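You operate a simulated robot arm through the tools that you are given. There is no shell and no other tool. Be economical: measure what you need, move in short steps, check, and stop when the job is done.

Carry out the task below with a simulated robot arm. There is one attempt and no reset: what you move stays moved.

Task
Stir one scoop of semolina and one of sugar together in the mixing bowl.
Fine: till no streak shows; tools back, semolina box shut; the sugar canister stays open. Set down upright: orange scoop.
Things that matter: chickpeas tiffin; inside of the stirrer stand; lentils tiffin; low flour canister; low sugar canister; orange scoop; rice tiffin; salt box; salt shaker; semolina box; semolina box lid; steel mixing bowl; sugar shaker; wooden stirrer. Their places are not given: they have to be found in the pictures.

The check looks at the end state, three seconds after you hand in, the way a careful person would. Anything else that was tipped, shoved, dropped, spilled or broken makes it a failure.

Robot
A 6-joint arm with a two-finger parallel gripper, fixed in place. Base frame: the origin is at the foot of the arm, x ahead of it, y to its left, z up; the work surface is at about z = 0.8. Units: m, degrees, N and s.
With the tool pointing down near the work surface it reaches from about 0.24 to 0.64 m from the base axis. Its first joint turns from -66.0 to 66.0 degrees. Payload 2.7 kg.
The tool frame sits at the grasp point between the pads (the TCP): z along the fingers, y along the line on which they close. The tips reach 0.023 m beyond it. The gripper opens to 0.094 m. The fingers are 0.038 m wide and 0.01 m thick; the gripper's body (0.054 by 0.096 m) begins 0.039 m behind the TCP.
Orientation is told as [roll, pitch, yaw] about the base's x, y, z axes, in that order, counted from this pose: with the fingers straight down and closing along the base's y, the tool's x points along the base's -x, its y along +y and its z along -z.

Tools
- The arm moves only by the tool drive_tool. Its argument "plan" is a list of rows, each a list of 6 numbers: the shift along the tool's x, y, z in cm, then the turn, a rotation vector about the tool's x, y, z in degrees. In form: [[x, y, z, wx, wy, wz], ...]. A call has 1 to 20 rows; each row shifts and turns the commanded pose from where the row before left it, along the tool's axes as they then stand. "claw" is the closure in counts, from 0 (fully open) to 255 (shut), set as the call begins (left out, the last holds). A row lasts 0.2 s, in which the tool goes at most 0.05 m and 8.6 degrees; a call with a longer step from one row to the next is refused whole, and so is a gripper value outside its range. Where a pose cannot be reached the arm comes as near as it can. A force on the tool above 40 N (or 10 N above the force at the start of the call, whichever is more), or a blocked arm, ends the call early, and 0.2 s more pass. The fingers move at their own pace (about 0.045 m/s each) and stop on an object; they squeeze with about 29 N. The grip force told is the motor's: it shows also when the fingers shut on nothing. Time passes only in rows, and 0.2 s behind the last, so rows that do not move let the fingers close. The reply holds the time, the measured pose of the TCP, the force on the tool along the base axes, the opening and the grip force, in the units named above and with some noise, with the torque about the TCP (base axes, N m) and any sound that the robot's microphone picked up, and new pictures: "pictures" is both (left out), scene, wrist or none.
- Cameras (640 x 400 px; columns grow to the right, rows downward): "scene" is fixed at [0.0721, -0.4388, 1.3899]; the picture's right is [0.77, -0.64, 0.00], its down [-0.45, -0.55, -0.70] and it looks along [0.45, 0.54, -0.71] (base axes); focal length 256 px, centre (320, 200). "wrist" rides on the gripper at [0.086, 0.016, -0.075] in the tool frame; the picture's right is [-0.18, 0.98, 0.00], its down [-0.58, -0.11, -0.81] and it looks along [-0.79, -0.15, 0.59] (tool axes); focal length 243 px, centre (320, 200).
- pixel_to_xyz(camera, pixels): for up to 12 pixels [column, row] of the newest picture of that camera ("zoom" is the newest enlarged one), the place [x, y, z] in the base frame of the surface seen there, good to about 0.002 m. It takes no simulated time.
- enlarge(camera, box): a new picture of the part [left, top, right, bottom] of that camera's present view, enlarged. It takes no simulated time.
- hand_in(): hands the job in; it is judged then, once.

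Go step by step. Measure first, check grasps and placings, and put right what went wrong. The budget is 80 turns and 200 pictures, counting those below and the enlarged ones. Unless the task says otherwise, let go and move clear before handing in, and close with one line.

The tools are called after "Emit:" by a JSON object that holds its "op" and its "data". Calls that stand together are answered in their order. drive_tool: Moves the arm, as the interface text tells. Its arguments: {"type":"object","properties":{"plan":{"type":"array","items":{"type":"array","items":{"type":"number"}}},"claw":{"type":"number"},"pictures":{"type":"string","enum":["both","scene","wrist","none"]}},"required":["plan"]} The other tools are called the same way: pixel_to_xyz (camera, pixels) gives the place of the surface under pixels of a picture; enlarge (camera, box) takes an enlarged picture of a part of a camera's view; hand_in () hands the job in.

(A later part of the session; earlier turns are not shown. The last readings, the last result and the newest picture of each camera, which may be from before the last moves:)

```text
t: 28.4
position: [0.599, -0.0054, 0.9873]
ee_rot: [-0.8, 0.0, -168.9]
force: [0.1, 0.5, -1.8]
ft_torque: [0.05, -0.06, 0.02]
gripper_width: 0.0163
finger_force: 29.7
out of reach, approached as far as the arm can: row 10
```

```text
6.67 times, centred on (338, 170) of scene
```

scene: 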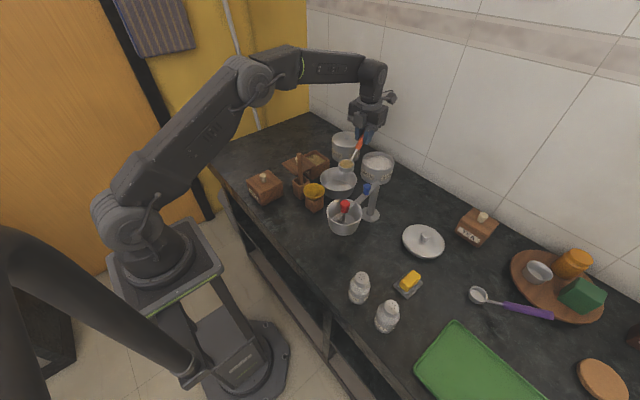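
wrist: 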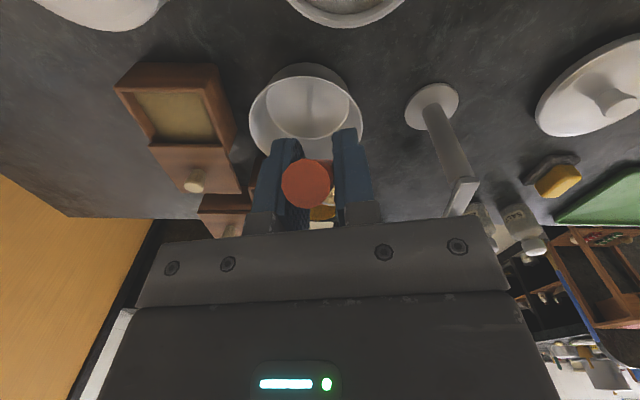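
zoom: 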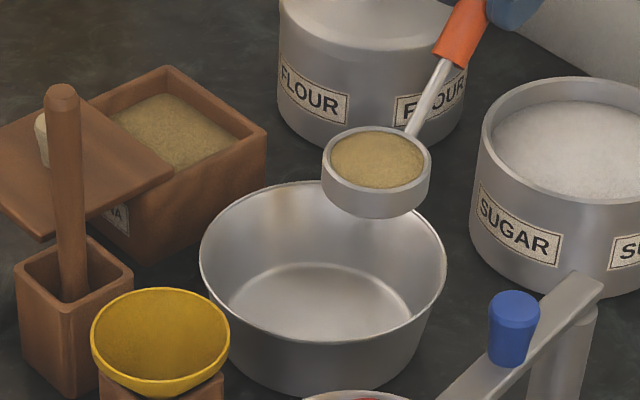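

The cup is over the bowl, still full, at about (0.52,-0.02). I'll tilt forward 30° while shifting it about 2 cm toward +y, then check.

Emit:
{"op": "drive_tool", "data": {"plan": [[-0.53, -0.5, -0.99, 0, 7.5, 0], [-0.53, -0.5, -0.99, 0, 7.5, 0], [-0.53, -0.5, -0.99, 0, 7.5, 0], [-0.53, -0.4, -0.99, 0, 7.5, 0], [0, 0, 0, 0, 0, 0]]}}

Emit:
{"op": "enlarge", "data": {"camera": "scene", "box": [290, 140, 386, 200]}}

```text
t: 29.6
position: [0.5682, 0.0006, 1.0215]
ee_rot: [-0.2, 30.1, -170.2]
force: [-0.7, -0.9, -1.0]
ft_torque: [-0.02, -0.04, 0.06]
gripper_width: 0.0162
finger_force: 28.7
out of reach, approached as far as the arm can: row 1
```

scene: 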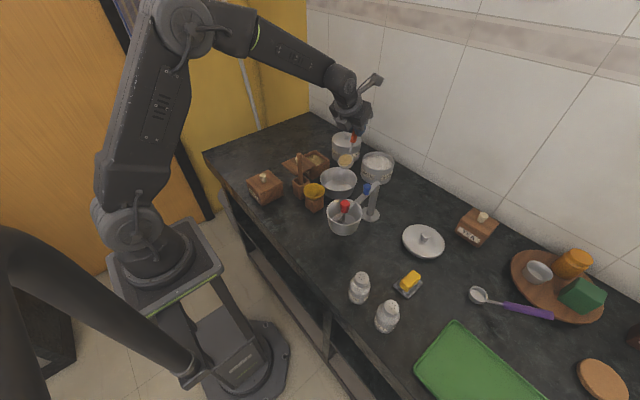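
wrist: 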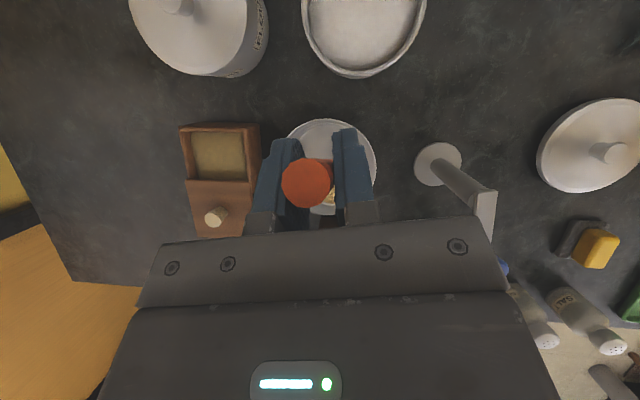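

```text
6.67 times, centred on (338, 170) of scene
```

zoom: 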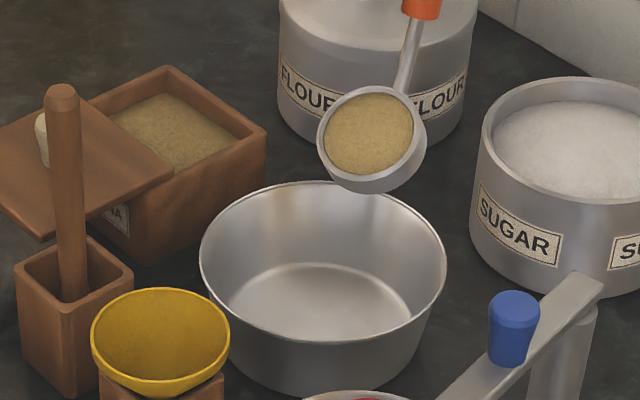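

The tilt works and the cup is centred over the bowl with nothing spilled. I'll lower it 2 cm and keep tilting to about 75°.

Emit:
{"op": "drive_tool", "data": {"plan": [[-1.0, 0, 1.73, 0, 0, 0], [-0.93, 0, -0.99, 0, 7.5, 0], [-0.93, 0, -0.99, 0, 7.5, 0], [-0.93, 0, -0.99, 0, 7.5, 0], [-0.93, 0, -0.99, 0, 7.5, 0], [-0.93, 0, -0.99, 0, 7.5, 0], [-0.93, 0, -0.99, 0, 7.5, 0], [0, 0, 0, 0, 0, 0]]}}

Emit:
{"op": "enlarge", "data": {"camera": "scene", "box": [290, 140, 386, 200]}}

```text
t: 31.4
position: [0.4947, -0.0058, 0.9923]
ee_rot: [-3.7, 66.2, -172.2]
force: [0.8, 0.0, -0.8]
ft_torque: [0.0, 0.04, 0.01]
gripper_width: 0.0161
finger_force: 29.4
out of reach, approached as far as the arm can: row 4, 5, 6
```

scene: 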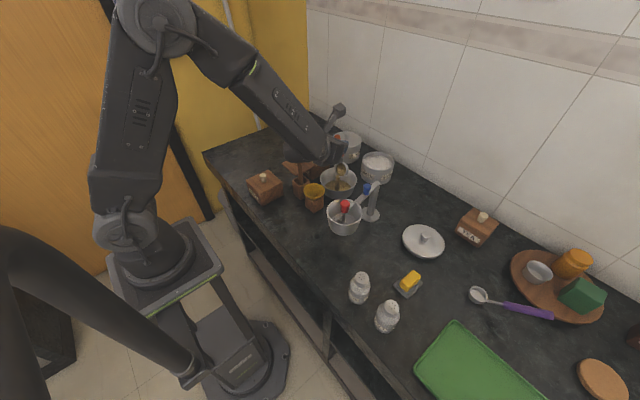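
wrist: 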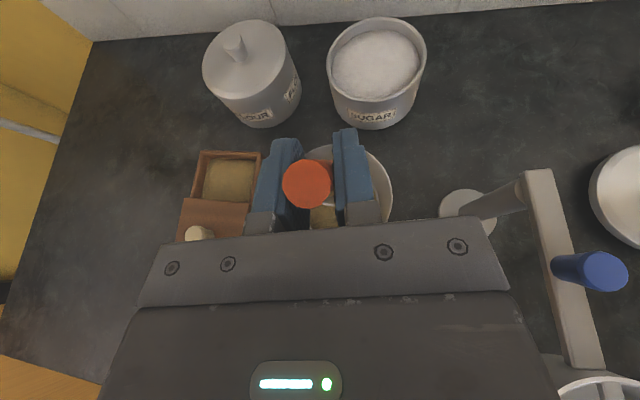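

```text
6.67 times, centred on (338, 170) of scene
```

zoom: 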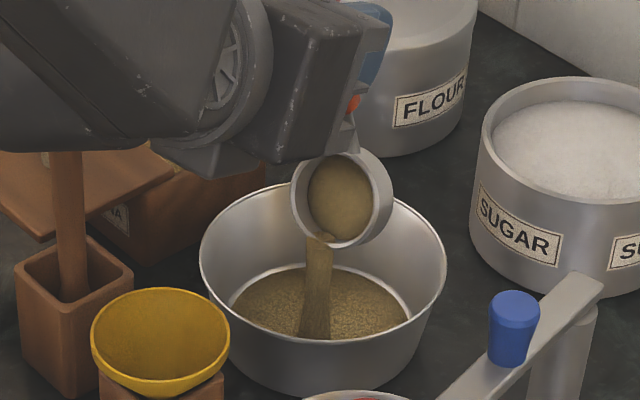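

Semolina is pouring cleanly into the bowl, but the arm stopped at 66°. I'll let it flow and see what remains.

Emit:
{"op": "drive_tool", "data": {"plan": [[0, 0, 0, 0, 0, 0], [0, 0, 0, 0, 0, 0], [0, 0, 0, 0, 0, 0], [0, 0, 0, 0, 0, 0]], "pictures": "none"}}

Emit:
{"op": "enlarge", "data": {"camera": "scene", "box": [290, 140, 386, 200]}}

```text
t: 32.4
position: [0.4962, -0.004, 0.9925]
ee_rot: [-3.7, 66.1, -172.1]
force: [0.0, -0.7, -0.6]
ft_torque: [-0.01, 0.02, 0.02]
gripper_width: 0.0164
finger_force: 29.2
```

```text
6.67 times, centred on (338, 170) of scene
```

zoom: 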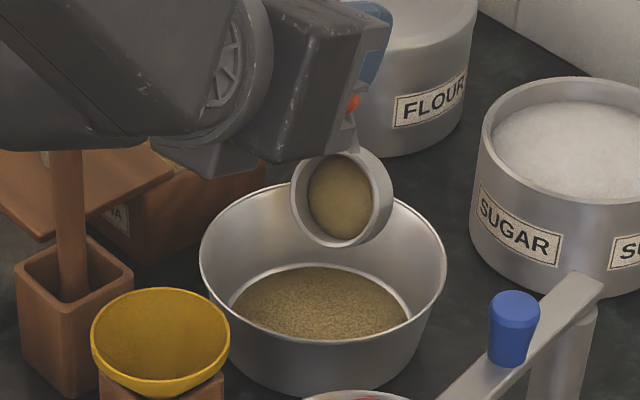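

Some semolina is left in the cup because the wrist is near its limit at 66°. I'll raise it 5 cm and roll about the finger axis (staying over the bowl) to free the wrist, then check.

Emit:
{"op": "drive_tool", "data": {"plan": [[2.28, 0, -1.02, 0, 0, 0], [2.28, 0, -1.02, 0, 0, 0], [-0.06, -0.975, 0, 0, 0, -7], [-0.06, -0.975, 0, 0, 0, -7], [-0.06, -0.975, 0, 0, 0, -7], [-0.06, -0.975, 0, 0, 0, -7], [-0.06, -0.975, 0, 0, 0, -7], [0, 0, 0, 0, 0, 0]]}}

Emit:
{"op": "enlarge", "data": {"camera": "scene", "box": [290, 140, 386, 200]}}

```text
t: 34.2
position: [0.4815, 0.0391, 1.0304]
ee_rot: [51.1, 49.8, -109.6]
force: [0.0, 0.6, -0.8]
ft_torque: [0.03, 0.01, 0.0]
gripper_width: 0.0163
finger_force: 28.5
```

scene: 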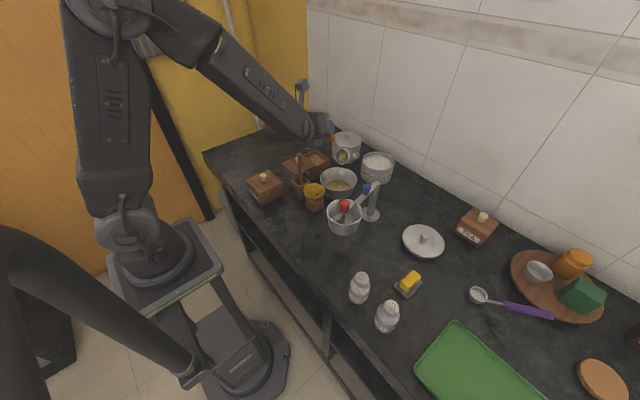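
wrist: 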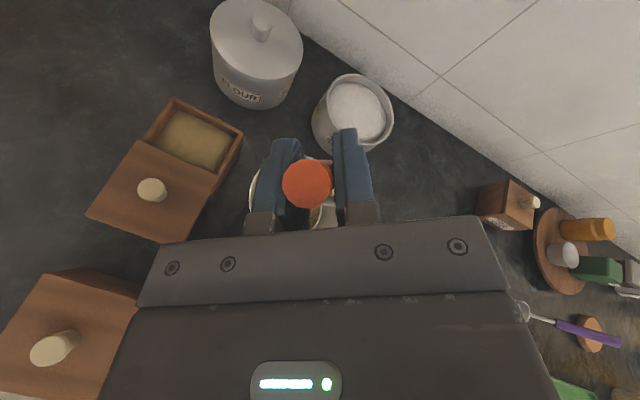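

```text
6.67 times, centred on (338, 170) of scene
```

zoom: 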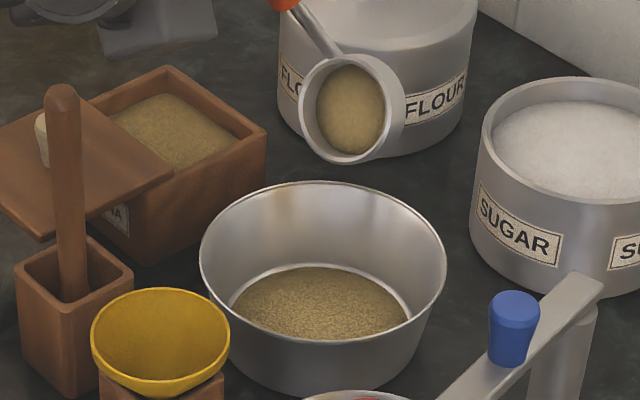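

The cup is at about (0.52,0.00,0.94) over the bowl with the wrist free. I'll tilt further by 37°.

Emit:
{"op": "drive_tool", "data": {"plan": [[-0.75, -0.53, -0.8, -4.3, 6.14, 0], [-0.75, -0.53, -0.8, -4.3, 6.14, 0], [-0.75, -0.53, -0.8, -4.3, 6.14, 0], [-0.75, -0.53, -0.8, -4.3, 6.14, 0], [-0.75, -0.53, -0.8, -4.3, 6.14, 0], [0, 0, 0, 0, 0, 0]]}}

Emit:
{"op": "enlarge", "data": {"camera": "scene", "box": [290, 140, 386, 200]}}

```text
t: 35.6
position: [0.4354, 0.0297, 0.9912]
ee_rot: [113.7, 54.2, -59.5]
force: [-0.5, 0.4, -1.3]
ft_torque: [0.02, 0.09, 0.04]
gripper_width: 0.0165
finger_force: 28.6
```

scene: 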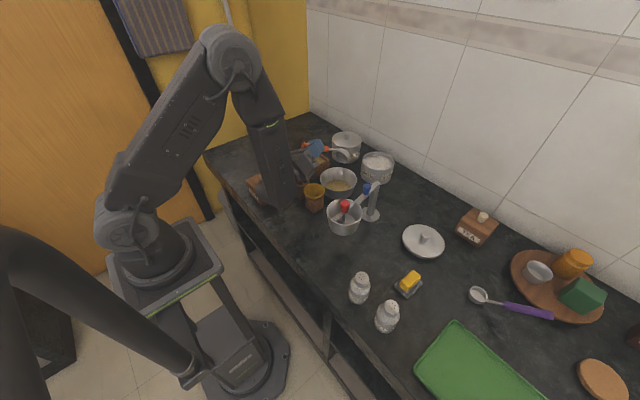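
wrist: 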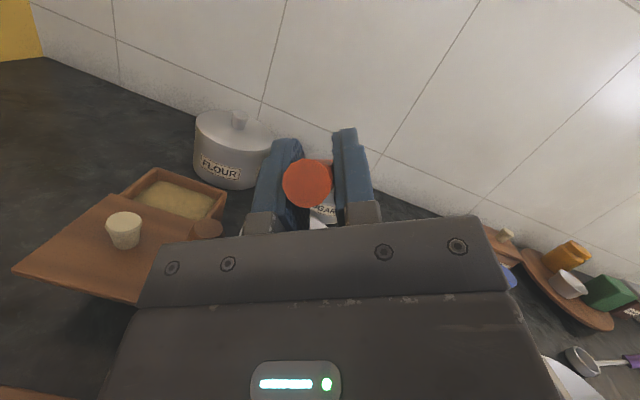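

```text
6.67 times, centred on (338, 170) of scene
```

zoom: 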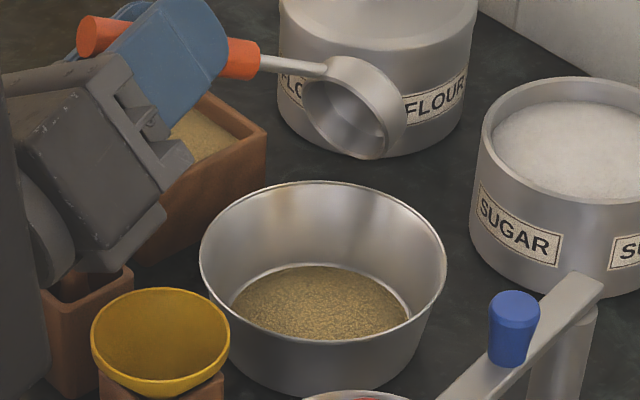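

The cup is nearly empty. I'll inspect it, and the clearance to the stirrer and salt box.

Emit:
{"op": "enlarge", "data": {"camera": "scene", "box": [325, 140, 357, 170]}}

Emit:
{"op": "enlarge", "data": {"camera": "scene", "box": [240, 130, 336, 215]}}

```text
13.33 times, centred on (341, 155) of scene
```

zoom: 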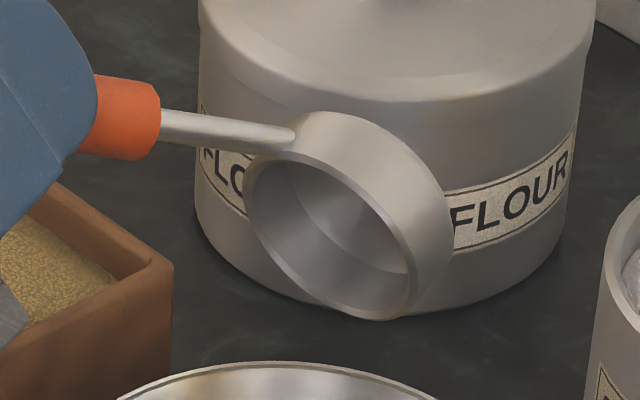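

```text
4.71 times, centred on (288, 172) of scene
```

zoom: 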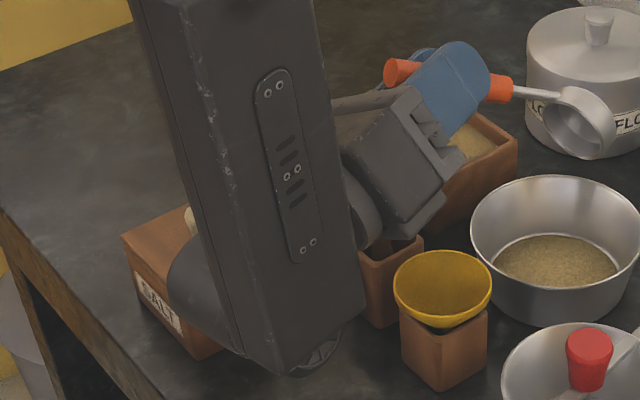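

The cup is empty. I'll retrace the tilt exactly to bring the forearm clear again, then raise.

Emit:
{"op": "drive_tool", "data": {"plan": [[0.66, 0.46, 0.91, 4.3, -6.14, 0], [0.66, 0.46, 0.91, 4.3, -6.14, 0], [0.66, 0.46, 0.91, 4.3, -6.14, 0], [0.66, 0.46, 0.91, 4.3, -6.14, 0], [0.66, 0.46, 0.91, 4.3, -6.14, 0], [0, 0, 0, 0, 0, 0]]}}

Emit:
{"op": "enlarge", "data": {"camera": "scene", "box": [240, 130, 390, 225]}}

```text
t: 37.0
position: [0.4811, 0.0381, 1.0296]
ee_rot: [51.1, 49.8, -109.8]
force: [0.9, 0.2, -0.3]
ft_torque: [0.06, 0.02, 0.01]
gripper_width: 0.0164
finger_force: 29.1
```

scene: 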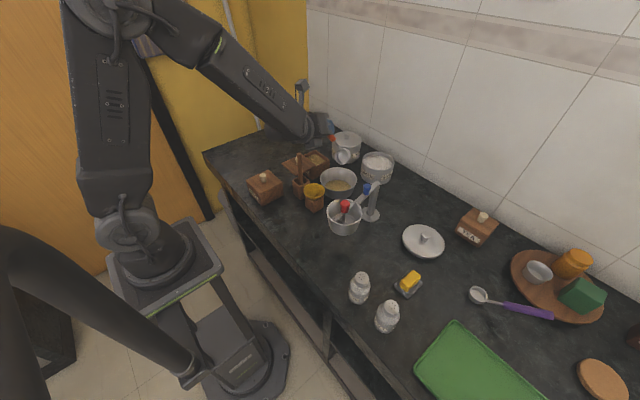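
wrist: 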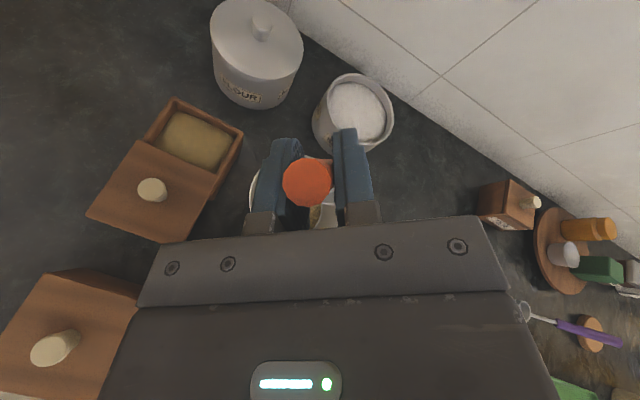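

```text
4.21 times, centred on (315, 178) of scene
```

zoom: 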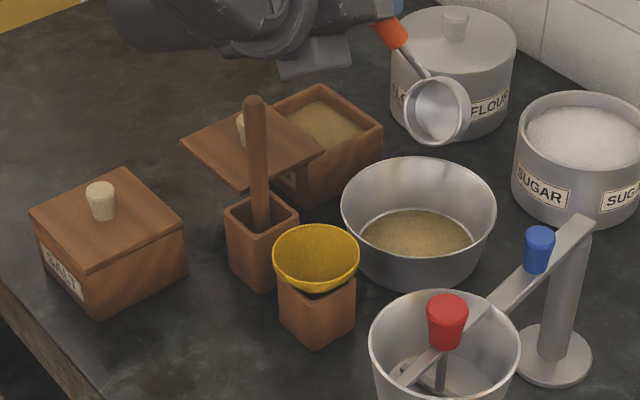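

Nothing has shifted. I'll un-tilt back to level over the bowl (same axis reversed), to prepare for the sugar.

Emit:
{"op": "drive_tool", "data": {"plan": [[0.66, 0.46, 0.91, 4.3, -6.14, 0], [0.66, 0.46, 0.91, 4.3, -6.14, 0], [0.66, 0.46, 0.91, 4.3, -6.14, 0], [0.66, 0.46, 0.91, 4.3, -6.14, 0], [0.66, 0.46, 0.91, 4.3, -6.14, 0], [0.66, 0.46, 0.91, 4.3, -6.14, 0], [0.66, 0.46, 0.91, 4.3, -6.14, 0], [0.66, 0.46, 0.91, 4.3, -6.14, 0], [0.53, 0.37, 0.73, 3.44, -4.91, 0], [0, 0, 0, 0, 0, 0]]}}

```text
t: 39.2
position: [0.5481, 0.0618, 1.003]
ee_rot: [2.4, 9.8, -131.7]
force: [-0.2, -0.6, -1.3]
ft_torque: [0.04, 0.0, -0.01]
gripper_width: 0.0164
finger_force: 29.2
out of reach, approached as far as the arm can: row 2, 3, 4
```

scene: 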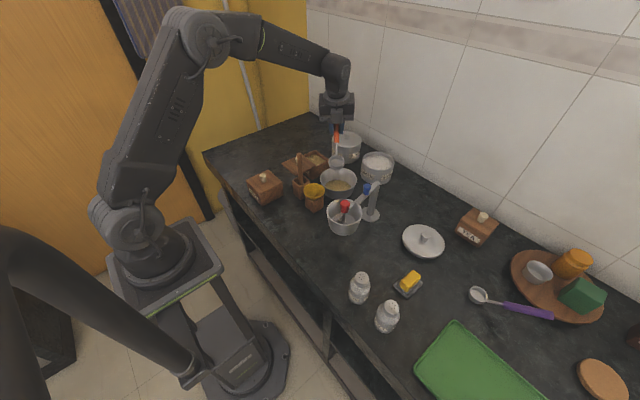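
wrist: 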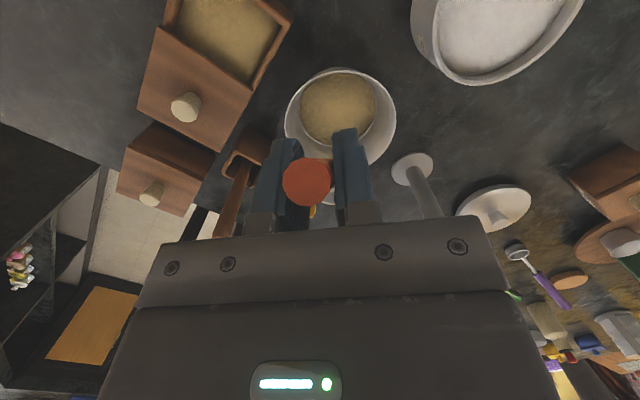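

The tool is nearly level (9.8° pitch left). I'll finish levelling, rise 2 cm and turn to yaw 0.

Emit:
{"op": "drive_tool", "data": {"plan": [[0, 0, -1, 1.2, -4.9, 0], [0, 0, -1, 1.2, -4.9, 0], [0, 0, 0, 0, 0, -8.2], [0, 0, 0, 0, 0, -8.2], [0, 0, 0, 0, 0, -8.2], [0, 0, 0, 0, 0, -8.2], [0, 0, 0, 0, 0, -8.2], [0, 0, 0, 0, 0, -8.2], [0, 0, 0, 0, 0, -8.2], [0, 0, 0, 0, 0, -8.2], [0, 0, 0, 0, 0, -8.2], [0, 0, 0, 0, 0, -8.2], [0, 0, 0, 0, 0, -8.2], [0, 0, 0, 0, 0, -8.2], [0, 0, 0, 0, 0, -8.2], [0, 0, 0, 0, 0, -8.2], [0, 0, 0, 0, 0, -8.2], [0, 0, 0, 0, 0, -8.2], [0, 0, 0, 0, 0, 0]], "pictures": "scene"}}

```text
t: 43.2
position: [0.5455, 0.0589, 1.0242]
ee_rot: [-0.1, -0.2, -0.5]
force: [-0.6, 0.0, -0.4]
ft_torque: [-0.01, 0.05, 0.0]
gripper_width: 0.0165
finger_force: 28.8
```

scene: 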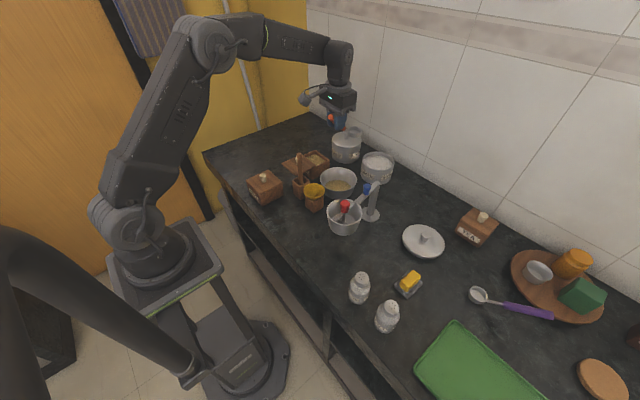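

Now at yaw 0. I'll move above the sugar canister and roll the cup 30° sideways (wrist leaning toward +y).

Emit:
{"op": "drive_tool", "data": {"plan": [[-2.3, -3.4, 0, 0, 0, 0], [-2.25, -3.3, 0, 0, 0, 0], [0, 0, 3, 0, 0, 0], [0, 0, 3.2, 0, 0, 0], [0, 0, 0, 7.5, 0, 0], [0, 0, 0, 7.5, 0, 0], [0, 0, 0, 7.5, 0, 0], [0, 0, 0, 7.5, 0, 0], [0, 0, 0, 0, 0, 0]]}}

Emit:
{"op": "enlarge", "data": {"camera": "scene", "box": [330, 130, 410, 180]}}

Emit:
{"op": "pixel_to_xyz", "data": {"camera": "scene", "pixels": [[362, 164], [392, 164], [377, 154], [377, 174], [380, 165]]}}

```text
t: 45.2
position: [0.5917, -0.0082, 0.9612]
ee_rot: [-30.0, -0.1, -0.6]
force: [-0.7, -0.2, -0.6]
ft_torque: [0.03, 0.06, 0.03]
gripper_width: 0.0164
finger_force: 29.3
```

scene: 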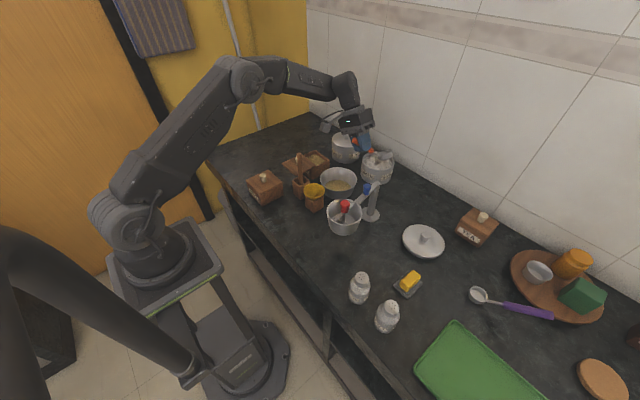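
wrist: 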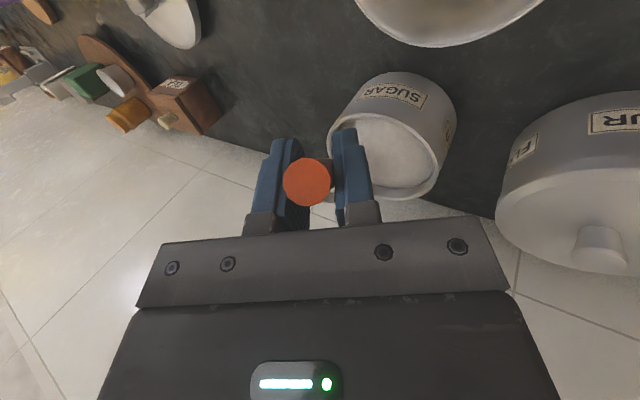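

```text
8.00 times, centred on (370, 155) of scene
```

zoom: 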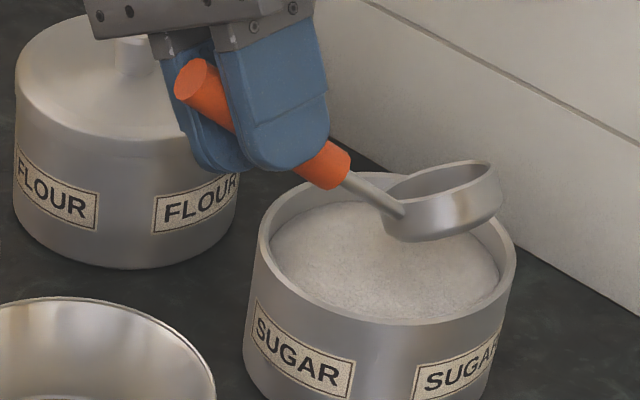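

```text
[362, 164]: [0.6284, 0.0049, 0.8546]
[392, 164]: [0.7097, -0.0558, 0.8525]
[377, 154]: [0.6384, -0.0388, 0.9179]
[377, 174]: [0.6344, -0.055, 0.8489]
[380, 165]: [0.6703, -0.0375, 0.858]
```

Emit:
{"op": "pixel_to_xyz", "data": {"camera": "zoom", "pixels": [[258, 230], [514, 235], [380, 318], [340, 175], [300, 250], [380, 250], [400, 300], [330, 215], [480, 270], [440, 160], [455, 240], [390, 190]]}}

```text
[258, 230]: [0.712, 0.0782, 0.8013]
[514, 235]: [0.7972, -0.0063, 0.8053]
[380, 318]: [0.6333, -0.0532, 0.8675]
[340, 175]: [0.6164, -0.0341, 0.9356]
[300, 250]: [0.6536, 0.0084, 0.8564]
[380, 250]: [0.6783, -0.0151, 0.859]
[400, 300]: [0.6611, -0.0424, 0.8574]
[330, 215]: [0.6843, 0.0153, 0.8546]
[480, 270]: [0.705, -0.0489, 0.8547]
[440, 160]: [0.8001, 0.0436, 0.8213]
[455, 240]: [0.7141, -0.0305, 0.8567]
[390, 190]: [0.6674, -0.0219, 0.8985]
```

The sugar surface is at about 0.857 and the rim at 0.8675. I'll dip 6.2 cm, push +y by 2 cm, level and raise.

Emit:
{"op": "drive_tool", "data": {"plan": [[0, 1, 1.73, 0, 0, 0], [0, 1, 1.73, 0, 0, 0], [0, 0.55, 0.95, 0, 0, 0], [0, 0.55, 0.95, 0, 0, 0], [0, 0, 0, 0, 0, 0], [0, 0.6, -0.35, 0, 0, 0], [0, 0.6, -0.35, 0, 0, 0], [0, 0.6, -0.35, 0, 0, 0], [0, 0, 0, 0, 0, 0], [0, -0.86, 0.06, -7.5, 0, 0], [0, -0.86, 0.06, -7.5, 0, 0], [0, -0.86, 0.06, -7.5, 0, 0], [0, -0.86, 0.06, -7.5, 0, 0], [0, 0, 0, 0, 0, 0], [0, 0, -0.5, 0, 0, 0], [0, 0, -0.7, 0, 0, 0], [0, 0, -1, 0, 0, 0], [0, 0, -2, 0, 0, 0], [0, 0, -2.5, 0, 0, 0], [0, 0, 0, 0, 0, 0]]}}

Emit:
{"op": "enlarge", "data": {"camera": "scene", "box": [330, 130, 410, 180]}}

```text
t: 49.4
position: [0.5908, -0.0191, 0.9759]
ee_rot: [0.0, -0.2, -0.6]
force: [-1.1, 0.2, -0.6]
ft_torque: [-0.01, 0.1, 0.05]
gripper_width: 0.0165
finger_force: 29.1
```

scene: 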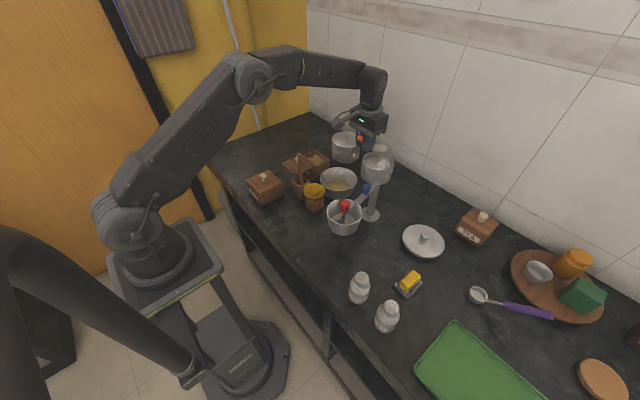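
wrist: 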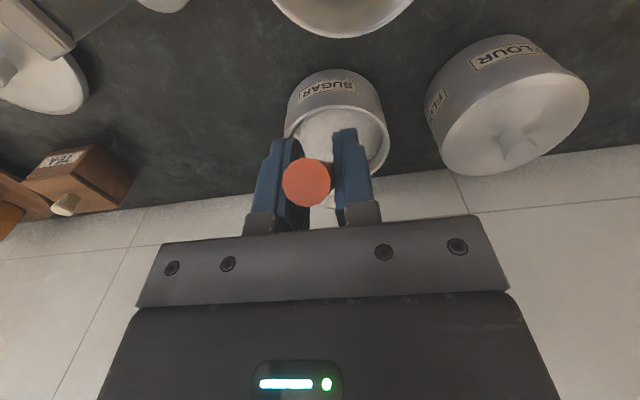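

```text
8.00 times, centred on (370, 155) of scene
```

zoom: 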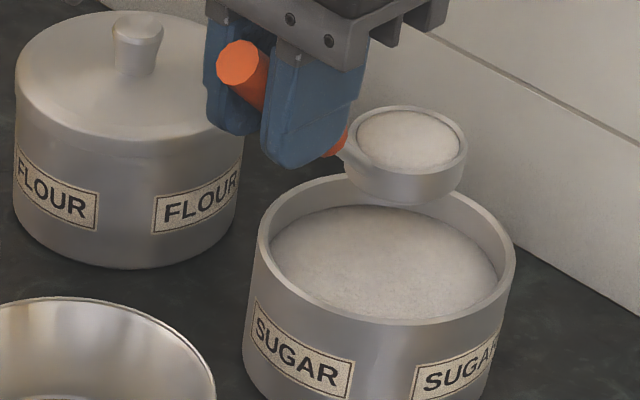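

It's a full scoop of sugar. I'll carry it gently to the bowl along the known route: yaw -90, then around the cup to about -169.

Emit:
{"op": "drive_tool", "data": {"plan": [[0, 0, -1.2, 0, 0, 0], [1.2, 1.75, 0, 0, 0, 0], [1.5, 2.1, 0, 0, 0, 0], [1.5, 2.2, 0, 0, 0, 0], [1.5, 2.2, 0, 0, 0, 0], [1.5, 2.1, 0, 0, 0, 0], [0, 0, 0, 0, 0, 5], [0, 0, 0, 0, 0, 8.2], [0, 0, 0, 0, 0, 8.2], [0, 0, 0, 0, 0, 8.2], [0, 0, 0, 0, 0, 8.2], [0, 0, 0, 0, 0, 8.2], [0, 0, 0, 0, 0, 8.2], [0, 0, 0, 0, 0, 8.2], [0, 0, 0, 0, 0, 8.2], [0, 0, 0, 0, 0, 8.2], [0, 0, 0, 0, 0, 8.2], [0, 0, 0, 0, 0, 3], [0, 0, 0, 0, 0, 0]], "pictures": "scene"}}

Emit:
{"op": "drive_tool", "data": {"plan": [[-0.08, 1.113, 0, 0, 0, 8], [-0.08, 1.113, 0, 0, 0, 8], [-0.08, 1.113, 0, 0, 0, 8], [-0.08, 1.113, 0, 0, 0, 8], [-0.08, 1.113, 0, 0, 0, 8], [-0.08, 1.113, 0, 0, 0, 8], [-0.08, 1.113, 0, 0, 0, 8], [-0.08, 1.113, 0, 0, 0, 8], [-0.08, 1.113, 0, 0, 0, 8], [-0.08, 1.113, 0, 0, 0, 7], [0, 0, 0, 0, 0, 0]], "pictures": "none"}}

Emit:
{"op": "enlarge", "data": {"camera": "scene", "box": [290, 140, 386, 200]}}

```text
t: 53.4
position: [0.519, 0.0854, 0.988]
ee_rot: [0.1, 0.1, -90.7]
force: [0.2, 0.1, -0.8]
ft_torque: [0.09, 0.01, 0.02]
gripper_width: 0.0163
finger_force: 29.1
```

scene: 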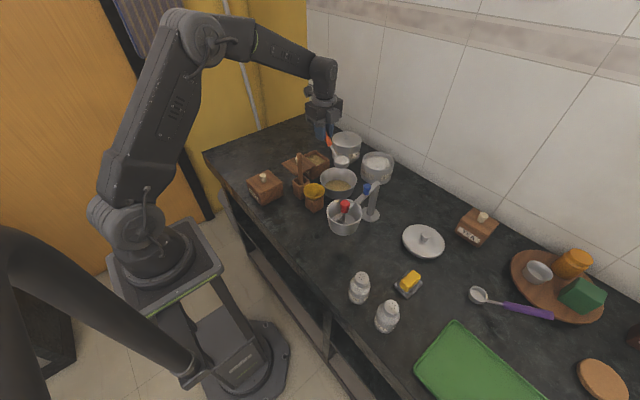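

```text
t: 55.8
position: [0.5986, -0.0044, 0.9852]
ee_rot: [-0.6, 0.2, -168.5]
force: [-0.3, 0.1, -0.6]
ft_torque: [0.03, -0.04, 0.02]
gripper_width: 0.0163
finger_force: 29.2
out of reach, approached as far as the arm can: row 10
```

```text
6.67 times, centred on (338, 170) of scene
```

zoom: 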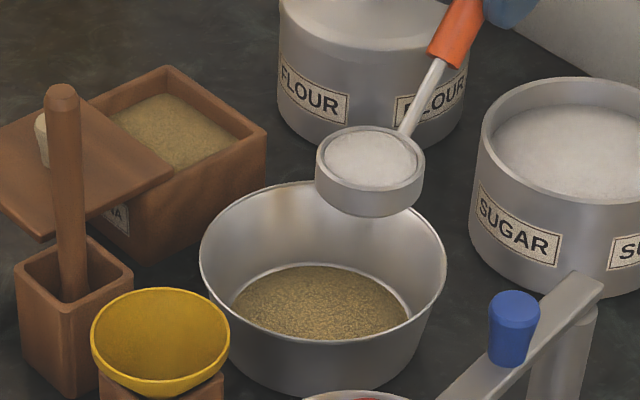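

Same pose as before and still full. I'll repeat the tilting sequence over the bowl.

Emit:
{"op": "drive_tool", "data": {"plan": [[-0.53, -0.5, -0.99, 0, 7.5, 0], [-0.53, -0.5, -0.99, 0, 7.5, 0], [-0.53, -0.5, -0.99, 0, 7.5, 0], [-0.53, -0.4, -0.99, 0, 7.5, 0], [-1.0, 0, 1.73, 0, 0, 0], [-0.93, 0, -0.99, 0, 7.5, 0], [-0.93, 0, -0.99, 0, 7.5, 0], [-0.93, 0, -0.99, 0, 7.5, 0], [-0.93, 0, -0.99, 0, 7.5, 0], [-0.93, 0, -0.99, 0, 7.5, 0], [-0.93, 0, -0.99, 0, 7.5, 0], [0, 0, 0, 0, 0, 0], [0, 0, 0, 0, 0, 0], [0, 0, 0, 0, 0, 0], [0, 0, 0, 0, 0, 0]], "pictures": "none"}}

Emit:
{"op": "enlarge", "data": {"camera": "scene", "box": [290, 140, 386, 200]}}

```text
t: 59.0
position: [0.4956, -0.0022, 0.9922]
ee_rot: [-3.5, 66.0, -171.4]
force: [-0.2, 0.3, -0.5]
ft_torque: [-0.02, 0.02, -0.01]
gripper_width: 0.0167
finger_force: 28.6
out of reach, approached as far as the arm can: row 1, 8, 9, 10
```

```text
6.67 times, centred on (338, 170) of scene
```

zoom: 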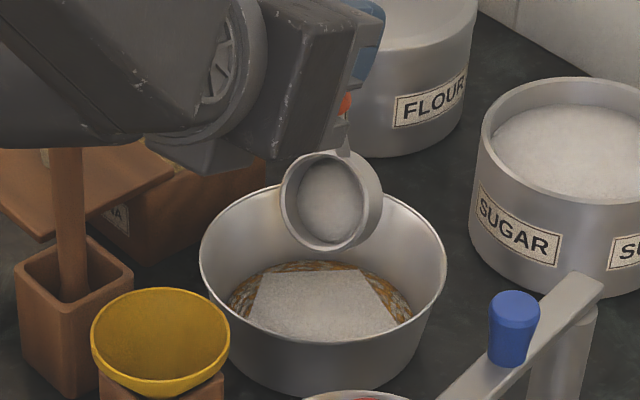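

Sugar has poured into the bowl. I'll repeat the raise, roll and further tilt to empty the remainder.

Emit:
{"op": "drive_tool", "data": {"plan": [[2.28, 0, -1.02, 0, 0, 0], [2.28, 0, -1.02, 0, 0, 0], [-0.06, -0.975, 0, 0, 0, -7], [-0.06, -0.975, 0, 0, 0, -7], [-0.06, -0.975, 0, 0, 0, -7], [-0.06, -0.975, 0, 0, 0, -7], [-0.06, -0.975, 0, 0, 0, -7], [0, 0, 0, 0, 0, 0]], "pictures": "none"}}

Emit:
{"op": "drive_tool", "data": {"plan": [[-0.75, -0.53, -0.8, -4.3, 6.14, 0], [-0.75, -0.53, -0.8, -4.3, 6.14, 0], [-0.75, -0.53, -0.8, -4.3, 6.14, 0], [-0.75, -0.53, -0.8, -4.3, 6.14, 0], [-0.75, -0.53, -0.8, -4.3, 6.14, 0], [0, 0, 0, 0, 0, 0], [0, 0, 0, 0, 0, 0]], "pictures": "none"}}

Emit:
{"op": "enlarge", "data": {"camera": "scene", "box": [300, 140, 380, 200]}}

```text
t: 60.8
position: [0.4799, 0.0414, 1.0301]
ee_rot: [51.3, 49.6, -109.2]
force: [0.4, 0.0, -1.2]
ft_torque: [0.02, 0.04, -0.01]
gripper_width: 0.0165
finger_force: 29.1
```

```text
t: 62.4
position: [0.435, 0.0341, 0.9912]
ee_rot: [113.7, 54.1, -59.2]
force: [-0.1, 0.4, -1.2]
ft_torque: [0.04, 0.03, -0.01]
gripper_width: 0.0163
finger_force: 28.5
```

```text
6.67 times, centred on (340, 170) of scene
```

zoom: 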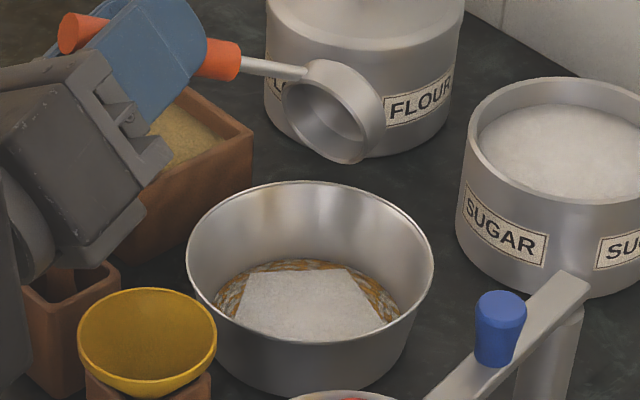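

The cup is empty. I'll retrace, level out and turn back to yaw 0 along the same proven path.

Emit:
{"op": "drive_tool", "data": {"plan": [[0.66, 0.46, 0.91, 4.3, -6.14, 0], [0.66, 0.46, 0.91, 4.3, -6.14, 0], [0.66, 0.46, 0.91, 4.3, -6.14, 0], [0.66, 0.46, 0.91, 4.3, -6.14, 0], [0.66, 0.46, 0.91, 4.3, -6.14, 0], [0, 0, 0, 0, 0, 0]], "pictures": "none"}}

Emit:
{"op": "drive_tool", "data": {"plan": [[0.66, 0.46, 0.91, 4.3, -6.14, 0], [0.66, 0.46, 0.91, 4.3, -6.14, 0], [0.66, 0.46, 0.91, 4.3, -6.14, 0], [0.66, 0.46, 0.91, 4.3, -6.14, 0], [0.66, 0.46, 0.91, 4.3, -6.14, 0], [0.66, 0.46, 0.91, 4.3, -6.14, 0], [0.66, 0.46, 0.91, 4.3, -6.14, 0], [0.66, 0.46, 0.91, 4.3, -6.14, 0], [0.53, 0.37, 0.73, 3.44, -4.91, 0], [0, 0, 0, 0, 0, 0]], "pictures": "scene"}}

```text
t: 63.8
position: [0.4792, 0.0425, 1.0307]
ee_rot: [51.1, 49.7, -109.3]
force: [-0.3, -0.8, -1.0]
ft_torque: [0.03, 0.05, 0.0]
gripper_width: 0.0163
finger_force: 29.0
```

```text
t: 66.0
position: [0.5456, 0.0643, 1.0026]
ee_rot: [2.4, 9.7, -131.1]
force: [0.5, -0.3, -0.4]
ft_torque: [0.07, -0.03, 0.0]
gripper_width: 0.0164
finger_force: 29.0
out of reach, approached as far as the arm can: row 2, 3, 4
```

scene: 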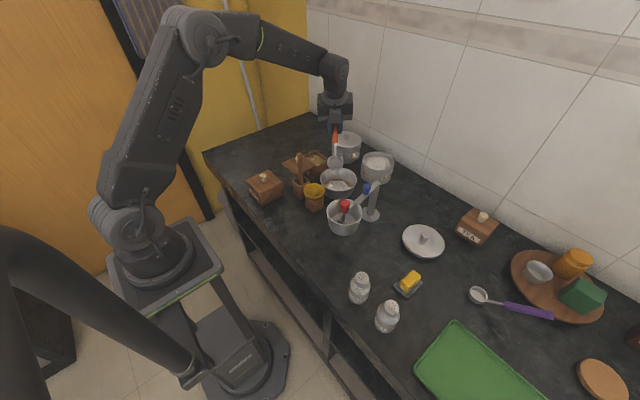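

I'll level, rise to 1.06 and turn to yaw 0.

Emit:
{"op": "drive_tool", "data": {"plan": [[0, 0, -2.9, 1.2, -4.9, 0], [0, 0, -2.9, 1.2, -4.8, 0], [0, 0, 0, 0, 0, -8.2], [0, 0, 0, 0, 0, -8.2], [0, 0, 0, 0, 0, -8.2], [0, 0, 0, 0, 0, -8.2], [0, 0, 0, 0, 0, -8.2], [0, 0, 0, 0, 0, -8.2], [0, 0, 0, 0, 0, -8.2], [0, 0, 0, 0, 0, -8.2], [0, 0, 0, 0, 0, -8.2], [0, 0, 0, 0, 0, -8.2], [0, 0, 0, 0, 0, -8.2], [0, 0, 0, 0, 0, -8.2], [0, 0, 0, 0, 0, -8.2], [0, 0, 0, 0, 0, -8.2], [0, 0, 0, 0, 0, -8.2], [0, 0, 0, 0, 0, -8.0], [0, 0, 0, 0, 0, 0]], "pictures": "none"}}

Emit:
{"op": "drive_tool", "data": {"plan": [[4, -1.1, 0, 0, 0, 0], [4, -1.1, 0, 0, 0, 0], [4, -1.1, 0, 0, 0, 0], [4, -1.1, 0, 0, 0, 0], [4, -1.1, 0, 0, 0, 0], [4, -1.1, 0, 0, 0, 0], [4, -1.1, 0, 0, 0, 0], [0, 0, 0, 0, 0, 0]]}}

Emit:
{"op": "enlarge", "data": {"camera": "scene", "box": [245, 130, 385, 220]}}

```text
t: 70.0
position: [0.5392, 0.0602, 1.0602]
ee_rot: [0.1, -0.2, -0.4]
force: [-1.5, 0.6, 0.1]
ft_torque: [0.03, 0.07, 0.01]
gripper_width: 0.0162
finger_force: 29.1
```

```text
t: 71.8
position: [0.2589, -0.0154, 1.0574]
ee_rot: [0.0, -0.2, -0.4]
force: [0.1, -0.3, -0.3]
ft_torque: [0.0, 0.06, -0.04]
gripper_width: 0.0164
finger_force: 29.3
```

scene: 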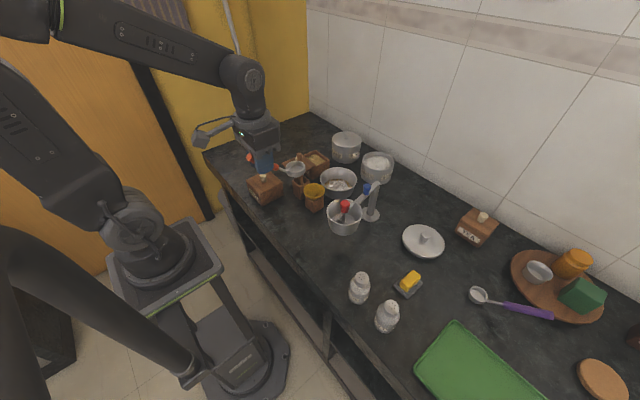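
wrist: 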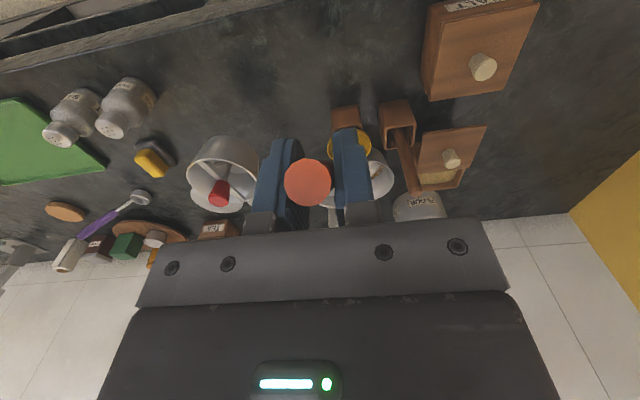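

```text
4.44 times, centred on (315, 175) of scene
```

zoom: 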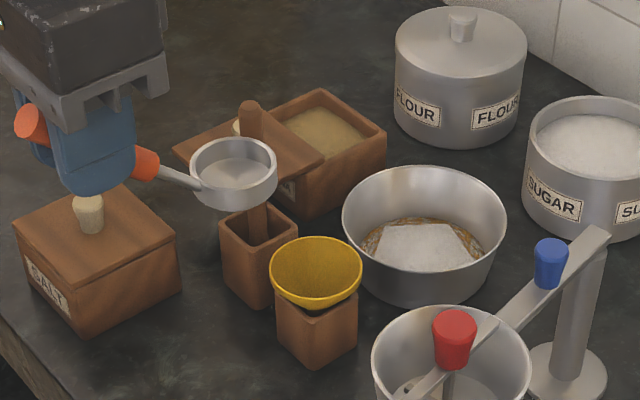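

The scoop is level and empty above its original spot. I'll descend to about 1 cm above the table and check.

Emit:
{"op": "drive_tool", "data": {"plan": [[0, -0.35, 4, 0, 0, 0], [0, 0, 4.5, 0, 0, 0], [0, 0, 4.5, 0, 0, 0], [0, 0, 3, 0, 0, 0], [0, 0, 1, 0, 0, 0], [0, 0, 0, 0, 0, 0]], "pictures": "none"}}

Emit:
{"op": "enlarge", "data": {"camera": "scene", "box": [250, 190, 330, 240]}}

```text
t: 73.2
position: [0.2586, -0.0178, 0.8878]
ee_rot: [0.0, -0.2, -0.5]
force: [-0.1, 0.4, -0.6]
ft_torque: [-0.01, 0.07, -0.04]
gripper_width: 0.0164
finger_force: 28.3
```

```text
8.00 times, centred on (290, 215) of scene
```

zoom: 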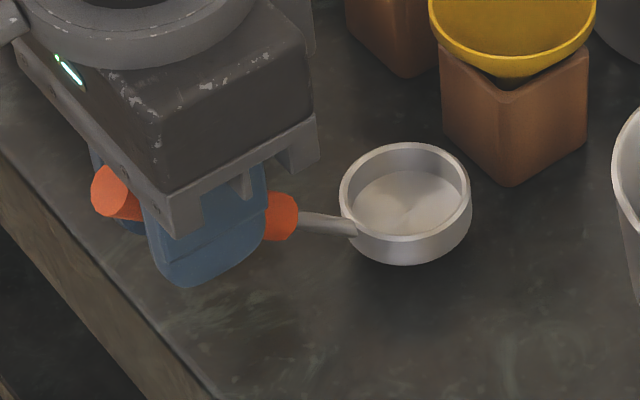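

The cup is just above the table. I'll lower it the last ~1 cm slowly and read the force.

Emit:
{"op": "drive_tool", "data": {"plan": [[0, 0, 0.5, 0, 0, 0], [0, 0, 0.4, 0, 0, 0], [0, 0, 0.15, 0, 0, 0], [0, 0, 0, 0, 0, 0]], "pictures": "none"}}

Emit:
{"op": "enlarge", "data": {"camera": "scene", "box": [250, 190, 330, 240]}}

```text
t: 74.2
position: [0.2599, -0.0171, 0.8788]
ee_rot: [0.1, -0.2, -0.4]
force: [0.5, 0.5, 0.7]
ft_torque: [0.01, 0.09, -0.01]
gripper_width: 0.0165
finger_force: 28.8
```

```text
8.00 times, centred on (290, 215) of scene
```

zoom: 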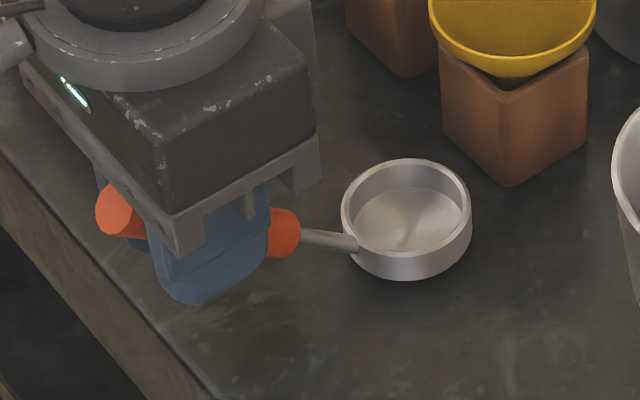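

Barely touching. I'll go down another 2 mm, then release and rise.

Emit:
{"op": "drive_tool", "data": {"plan": [[0, 0, 0.1, 0, 0, 0], [0, 0, 0.1, 0, 0, 0], [0, 0, 0, 0, 0, 0]], "pictures": "none"}}

Emit:
{"op": "drive_tool", "data": {"plan": [[0, 0, 0, 0, 0, 0], [0, 0, 0, 0, 0, 0], [0, 0, 0, 0, 0, 0], [0, 0, 0, 0, 0, 0], [0, 0, -3, 0, 0, 0], [0, 0, -4, 0, 0, 0], [0, 0, -4, 0, 0, 0], [0, 0, -4, 0, 0, 0], [0, 0, 0, 0, 0, 0]], "claw": 0}}

Emit:
{"op": "enlarge", "data": {"camera": "scene", "box": [250, 190, 330, 240]}}

```text
t: 75.0
position: [0.2606, -0.0167, 0.8763]
ee_rot: [0.0, -0.4, -0.5]
force: [-0.3, -0.7, 5.6]
ft_torque: [-0.05, -0.27, -0.05]
gripper_width: 0.0164
finger_force: 28.9
```

```text
t: 77.0
position: [0.2606, -0.0175, 1.0282]
ee_rot: [0.0, -0.3, -0.5]
force: [0.5, -0.1, 1.0]
ft_torque: [0.05, 0.0, 0.04]
gripper_width: 0.0942
finger_force: 0.1
```

scene: 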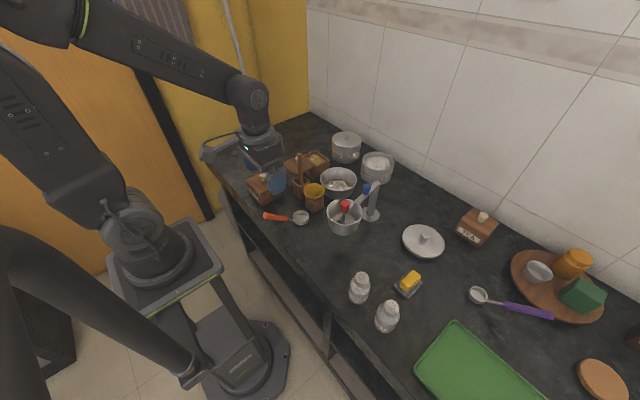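
wrist: 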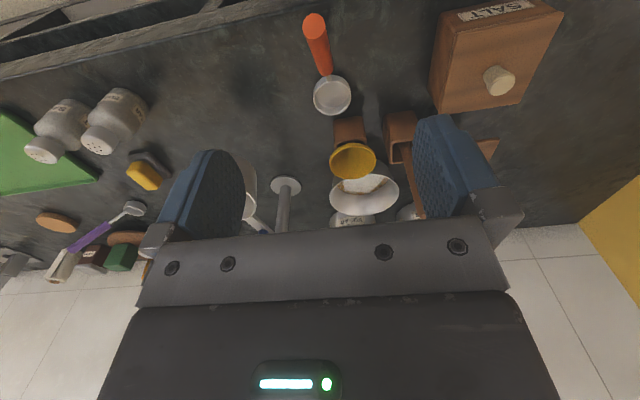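

```text
8.00 times, centred on (290, 215) of scene
```

zoom: 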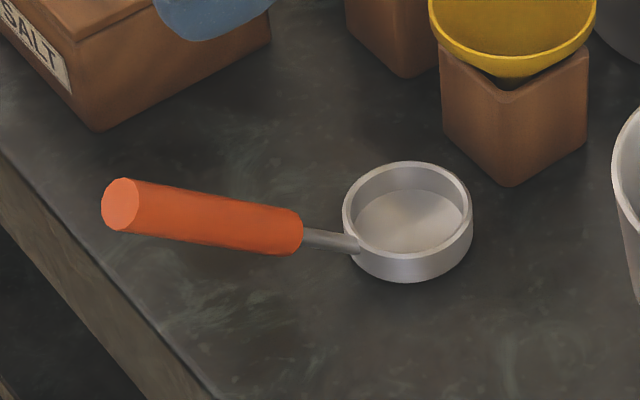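

The scoop stands upright and empty on its place. Next comes the stirrer, so I'll measure its shaft and stand.

Emit:
{"op": "enlarge", "data": {"camera": "scene", "box": [284, 145, 340, 205]}}

Emit:
{"op": "pixel_to_xyz", "data": {"camera": "scene", "pixels": [[299, 156], [299, 160], [300, 165], [300, 170], [301, 175], [301, 179], [293, 179], [302, 186], [309, 182], [302, 176]]}}

```text
6.67 times, centred on (312, 175) of scene
```

zoom: 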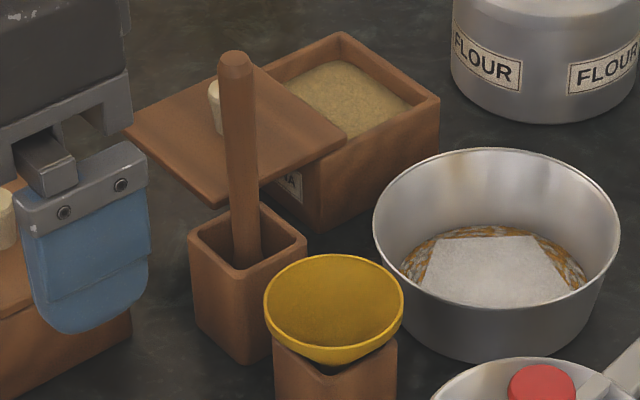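

```text
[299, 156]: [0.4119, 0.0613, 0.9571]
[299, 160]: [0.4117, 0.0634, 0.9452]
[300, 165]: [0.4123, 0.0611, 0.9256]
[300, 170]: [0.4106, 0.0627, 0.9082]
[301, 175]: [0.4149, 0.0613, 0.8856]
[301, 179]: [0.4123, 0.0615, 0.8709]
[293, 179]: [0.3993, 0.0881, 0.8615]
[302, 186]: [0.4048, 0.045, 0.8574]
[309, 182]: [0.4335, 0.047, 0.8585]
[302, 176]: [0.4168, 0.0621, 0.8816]
```

The stirrer stands vertical near (0.416,0.067) with its top at 0.963. I'll move above it and check with the wrist camera.

Emit:
{"op": "drive_tool", "data": {"plan": [[-4, 2.2, 0, 0, 0, 0], [-4, 2.2, 0, 0, 0, 0], [-4, 2.1, 0, 0, 0, 0], [-3.6, 2.05, 0, 0, 0, 0], [0, 0, 0, 0, 0, 0]]}}

Emit:
{"op": "enlarge", "data": {"camera": "wrist", "box": [200, 60, 440, 210]}}

```text
t: 78.2
position: [0.4175, 0.0684, 1.0276]
ee_rot: [0.0, -0.3, -0.3]
force: [-0.1, -0.3, -0.3]
ft_torque: [0.03, 0.0, 0.0]
gripper_width: 0.0941
finger_force: 0.2
```

scene: 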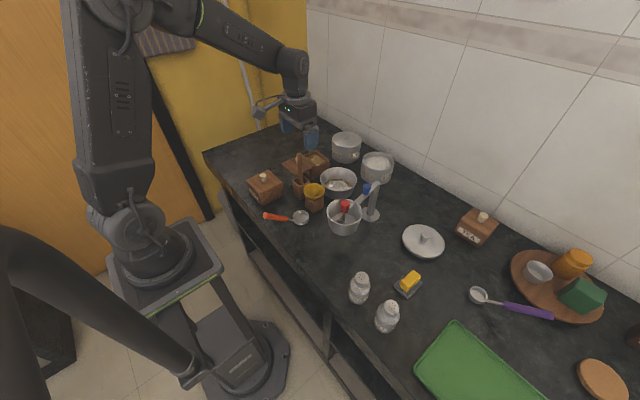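
wrist: 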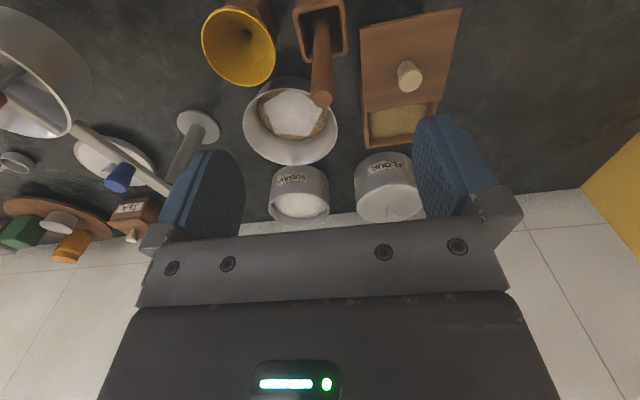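

```text
2.67 times, centred on (320, 135) of wrist
```

zoom: 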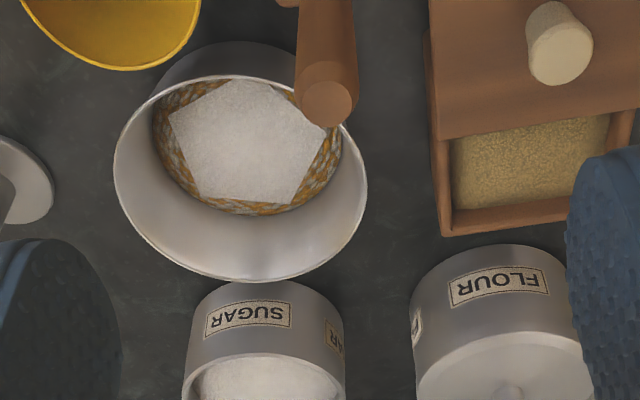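

Emit:
{"op": "pixel_to_xyz", "data": {"camera": "zoom", "pixels": [[327, 103], [305, 95], [350, 95], [327, 122], [302, 60], [352, 50], [328, 40]]}}

Emit:
{"op": "pixel_to_xyz", "data": {"camera": "wrist", "pixels": [[321, 40], [295, 35], [345, 28], [303, 60], [346, 54], [322, 8], [318, 15], [310, 50], [336, 46], [294, 4], [340, 0]]}}

```text
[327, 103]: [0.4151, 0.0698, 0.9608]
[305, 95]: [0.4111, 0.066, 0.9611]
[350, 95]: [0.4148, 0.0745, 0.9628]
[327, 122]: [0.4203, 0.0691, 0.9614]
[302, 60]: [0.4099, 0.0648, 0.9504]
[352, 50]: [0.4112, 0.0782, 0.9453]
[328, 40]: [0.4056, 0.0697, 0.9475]
```

```text
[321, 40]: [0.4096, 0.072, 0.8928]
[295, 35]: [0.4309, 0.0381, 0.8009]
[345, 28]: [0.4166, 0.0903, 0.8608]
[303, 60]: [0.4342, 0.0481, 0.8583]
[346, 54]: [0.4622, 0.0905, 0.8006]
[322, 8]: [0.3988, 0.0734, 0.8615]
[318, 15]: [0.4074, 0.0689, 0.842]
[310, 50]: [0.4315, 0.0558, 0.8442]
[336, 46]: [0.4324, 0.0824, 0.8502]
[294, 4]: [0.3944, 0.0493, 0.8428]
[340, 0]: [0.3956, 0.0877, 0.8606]
```

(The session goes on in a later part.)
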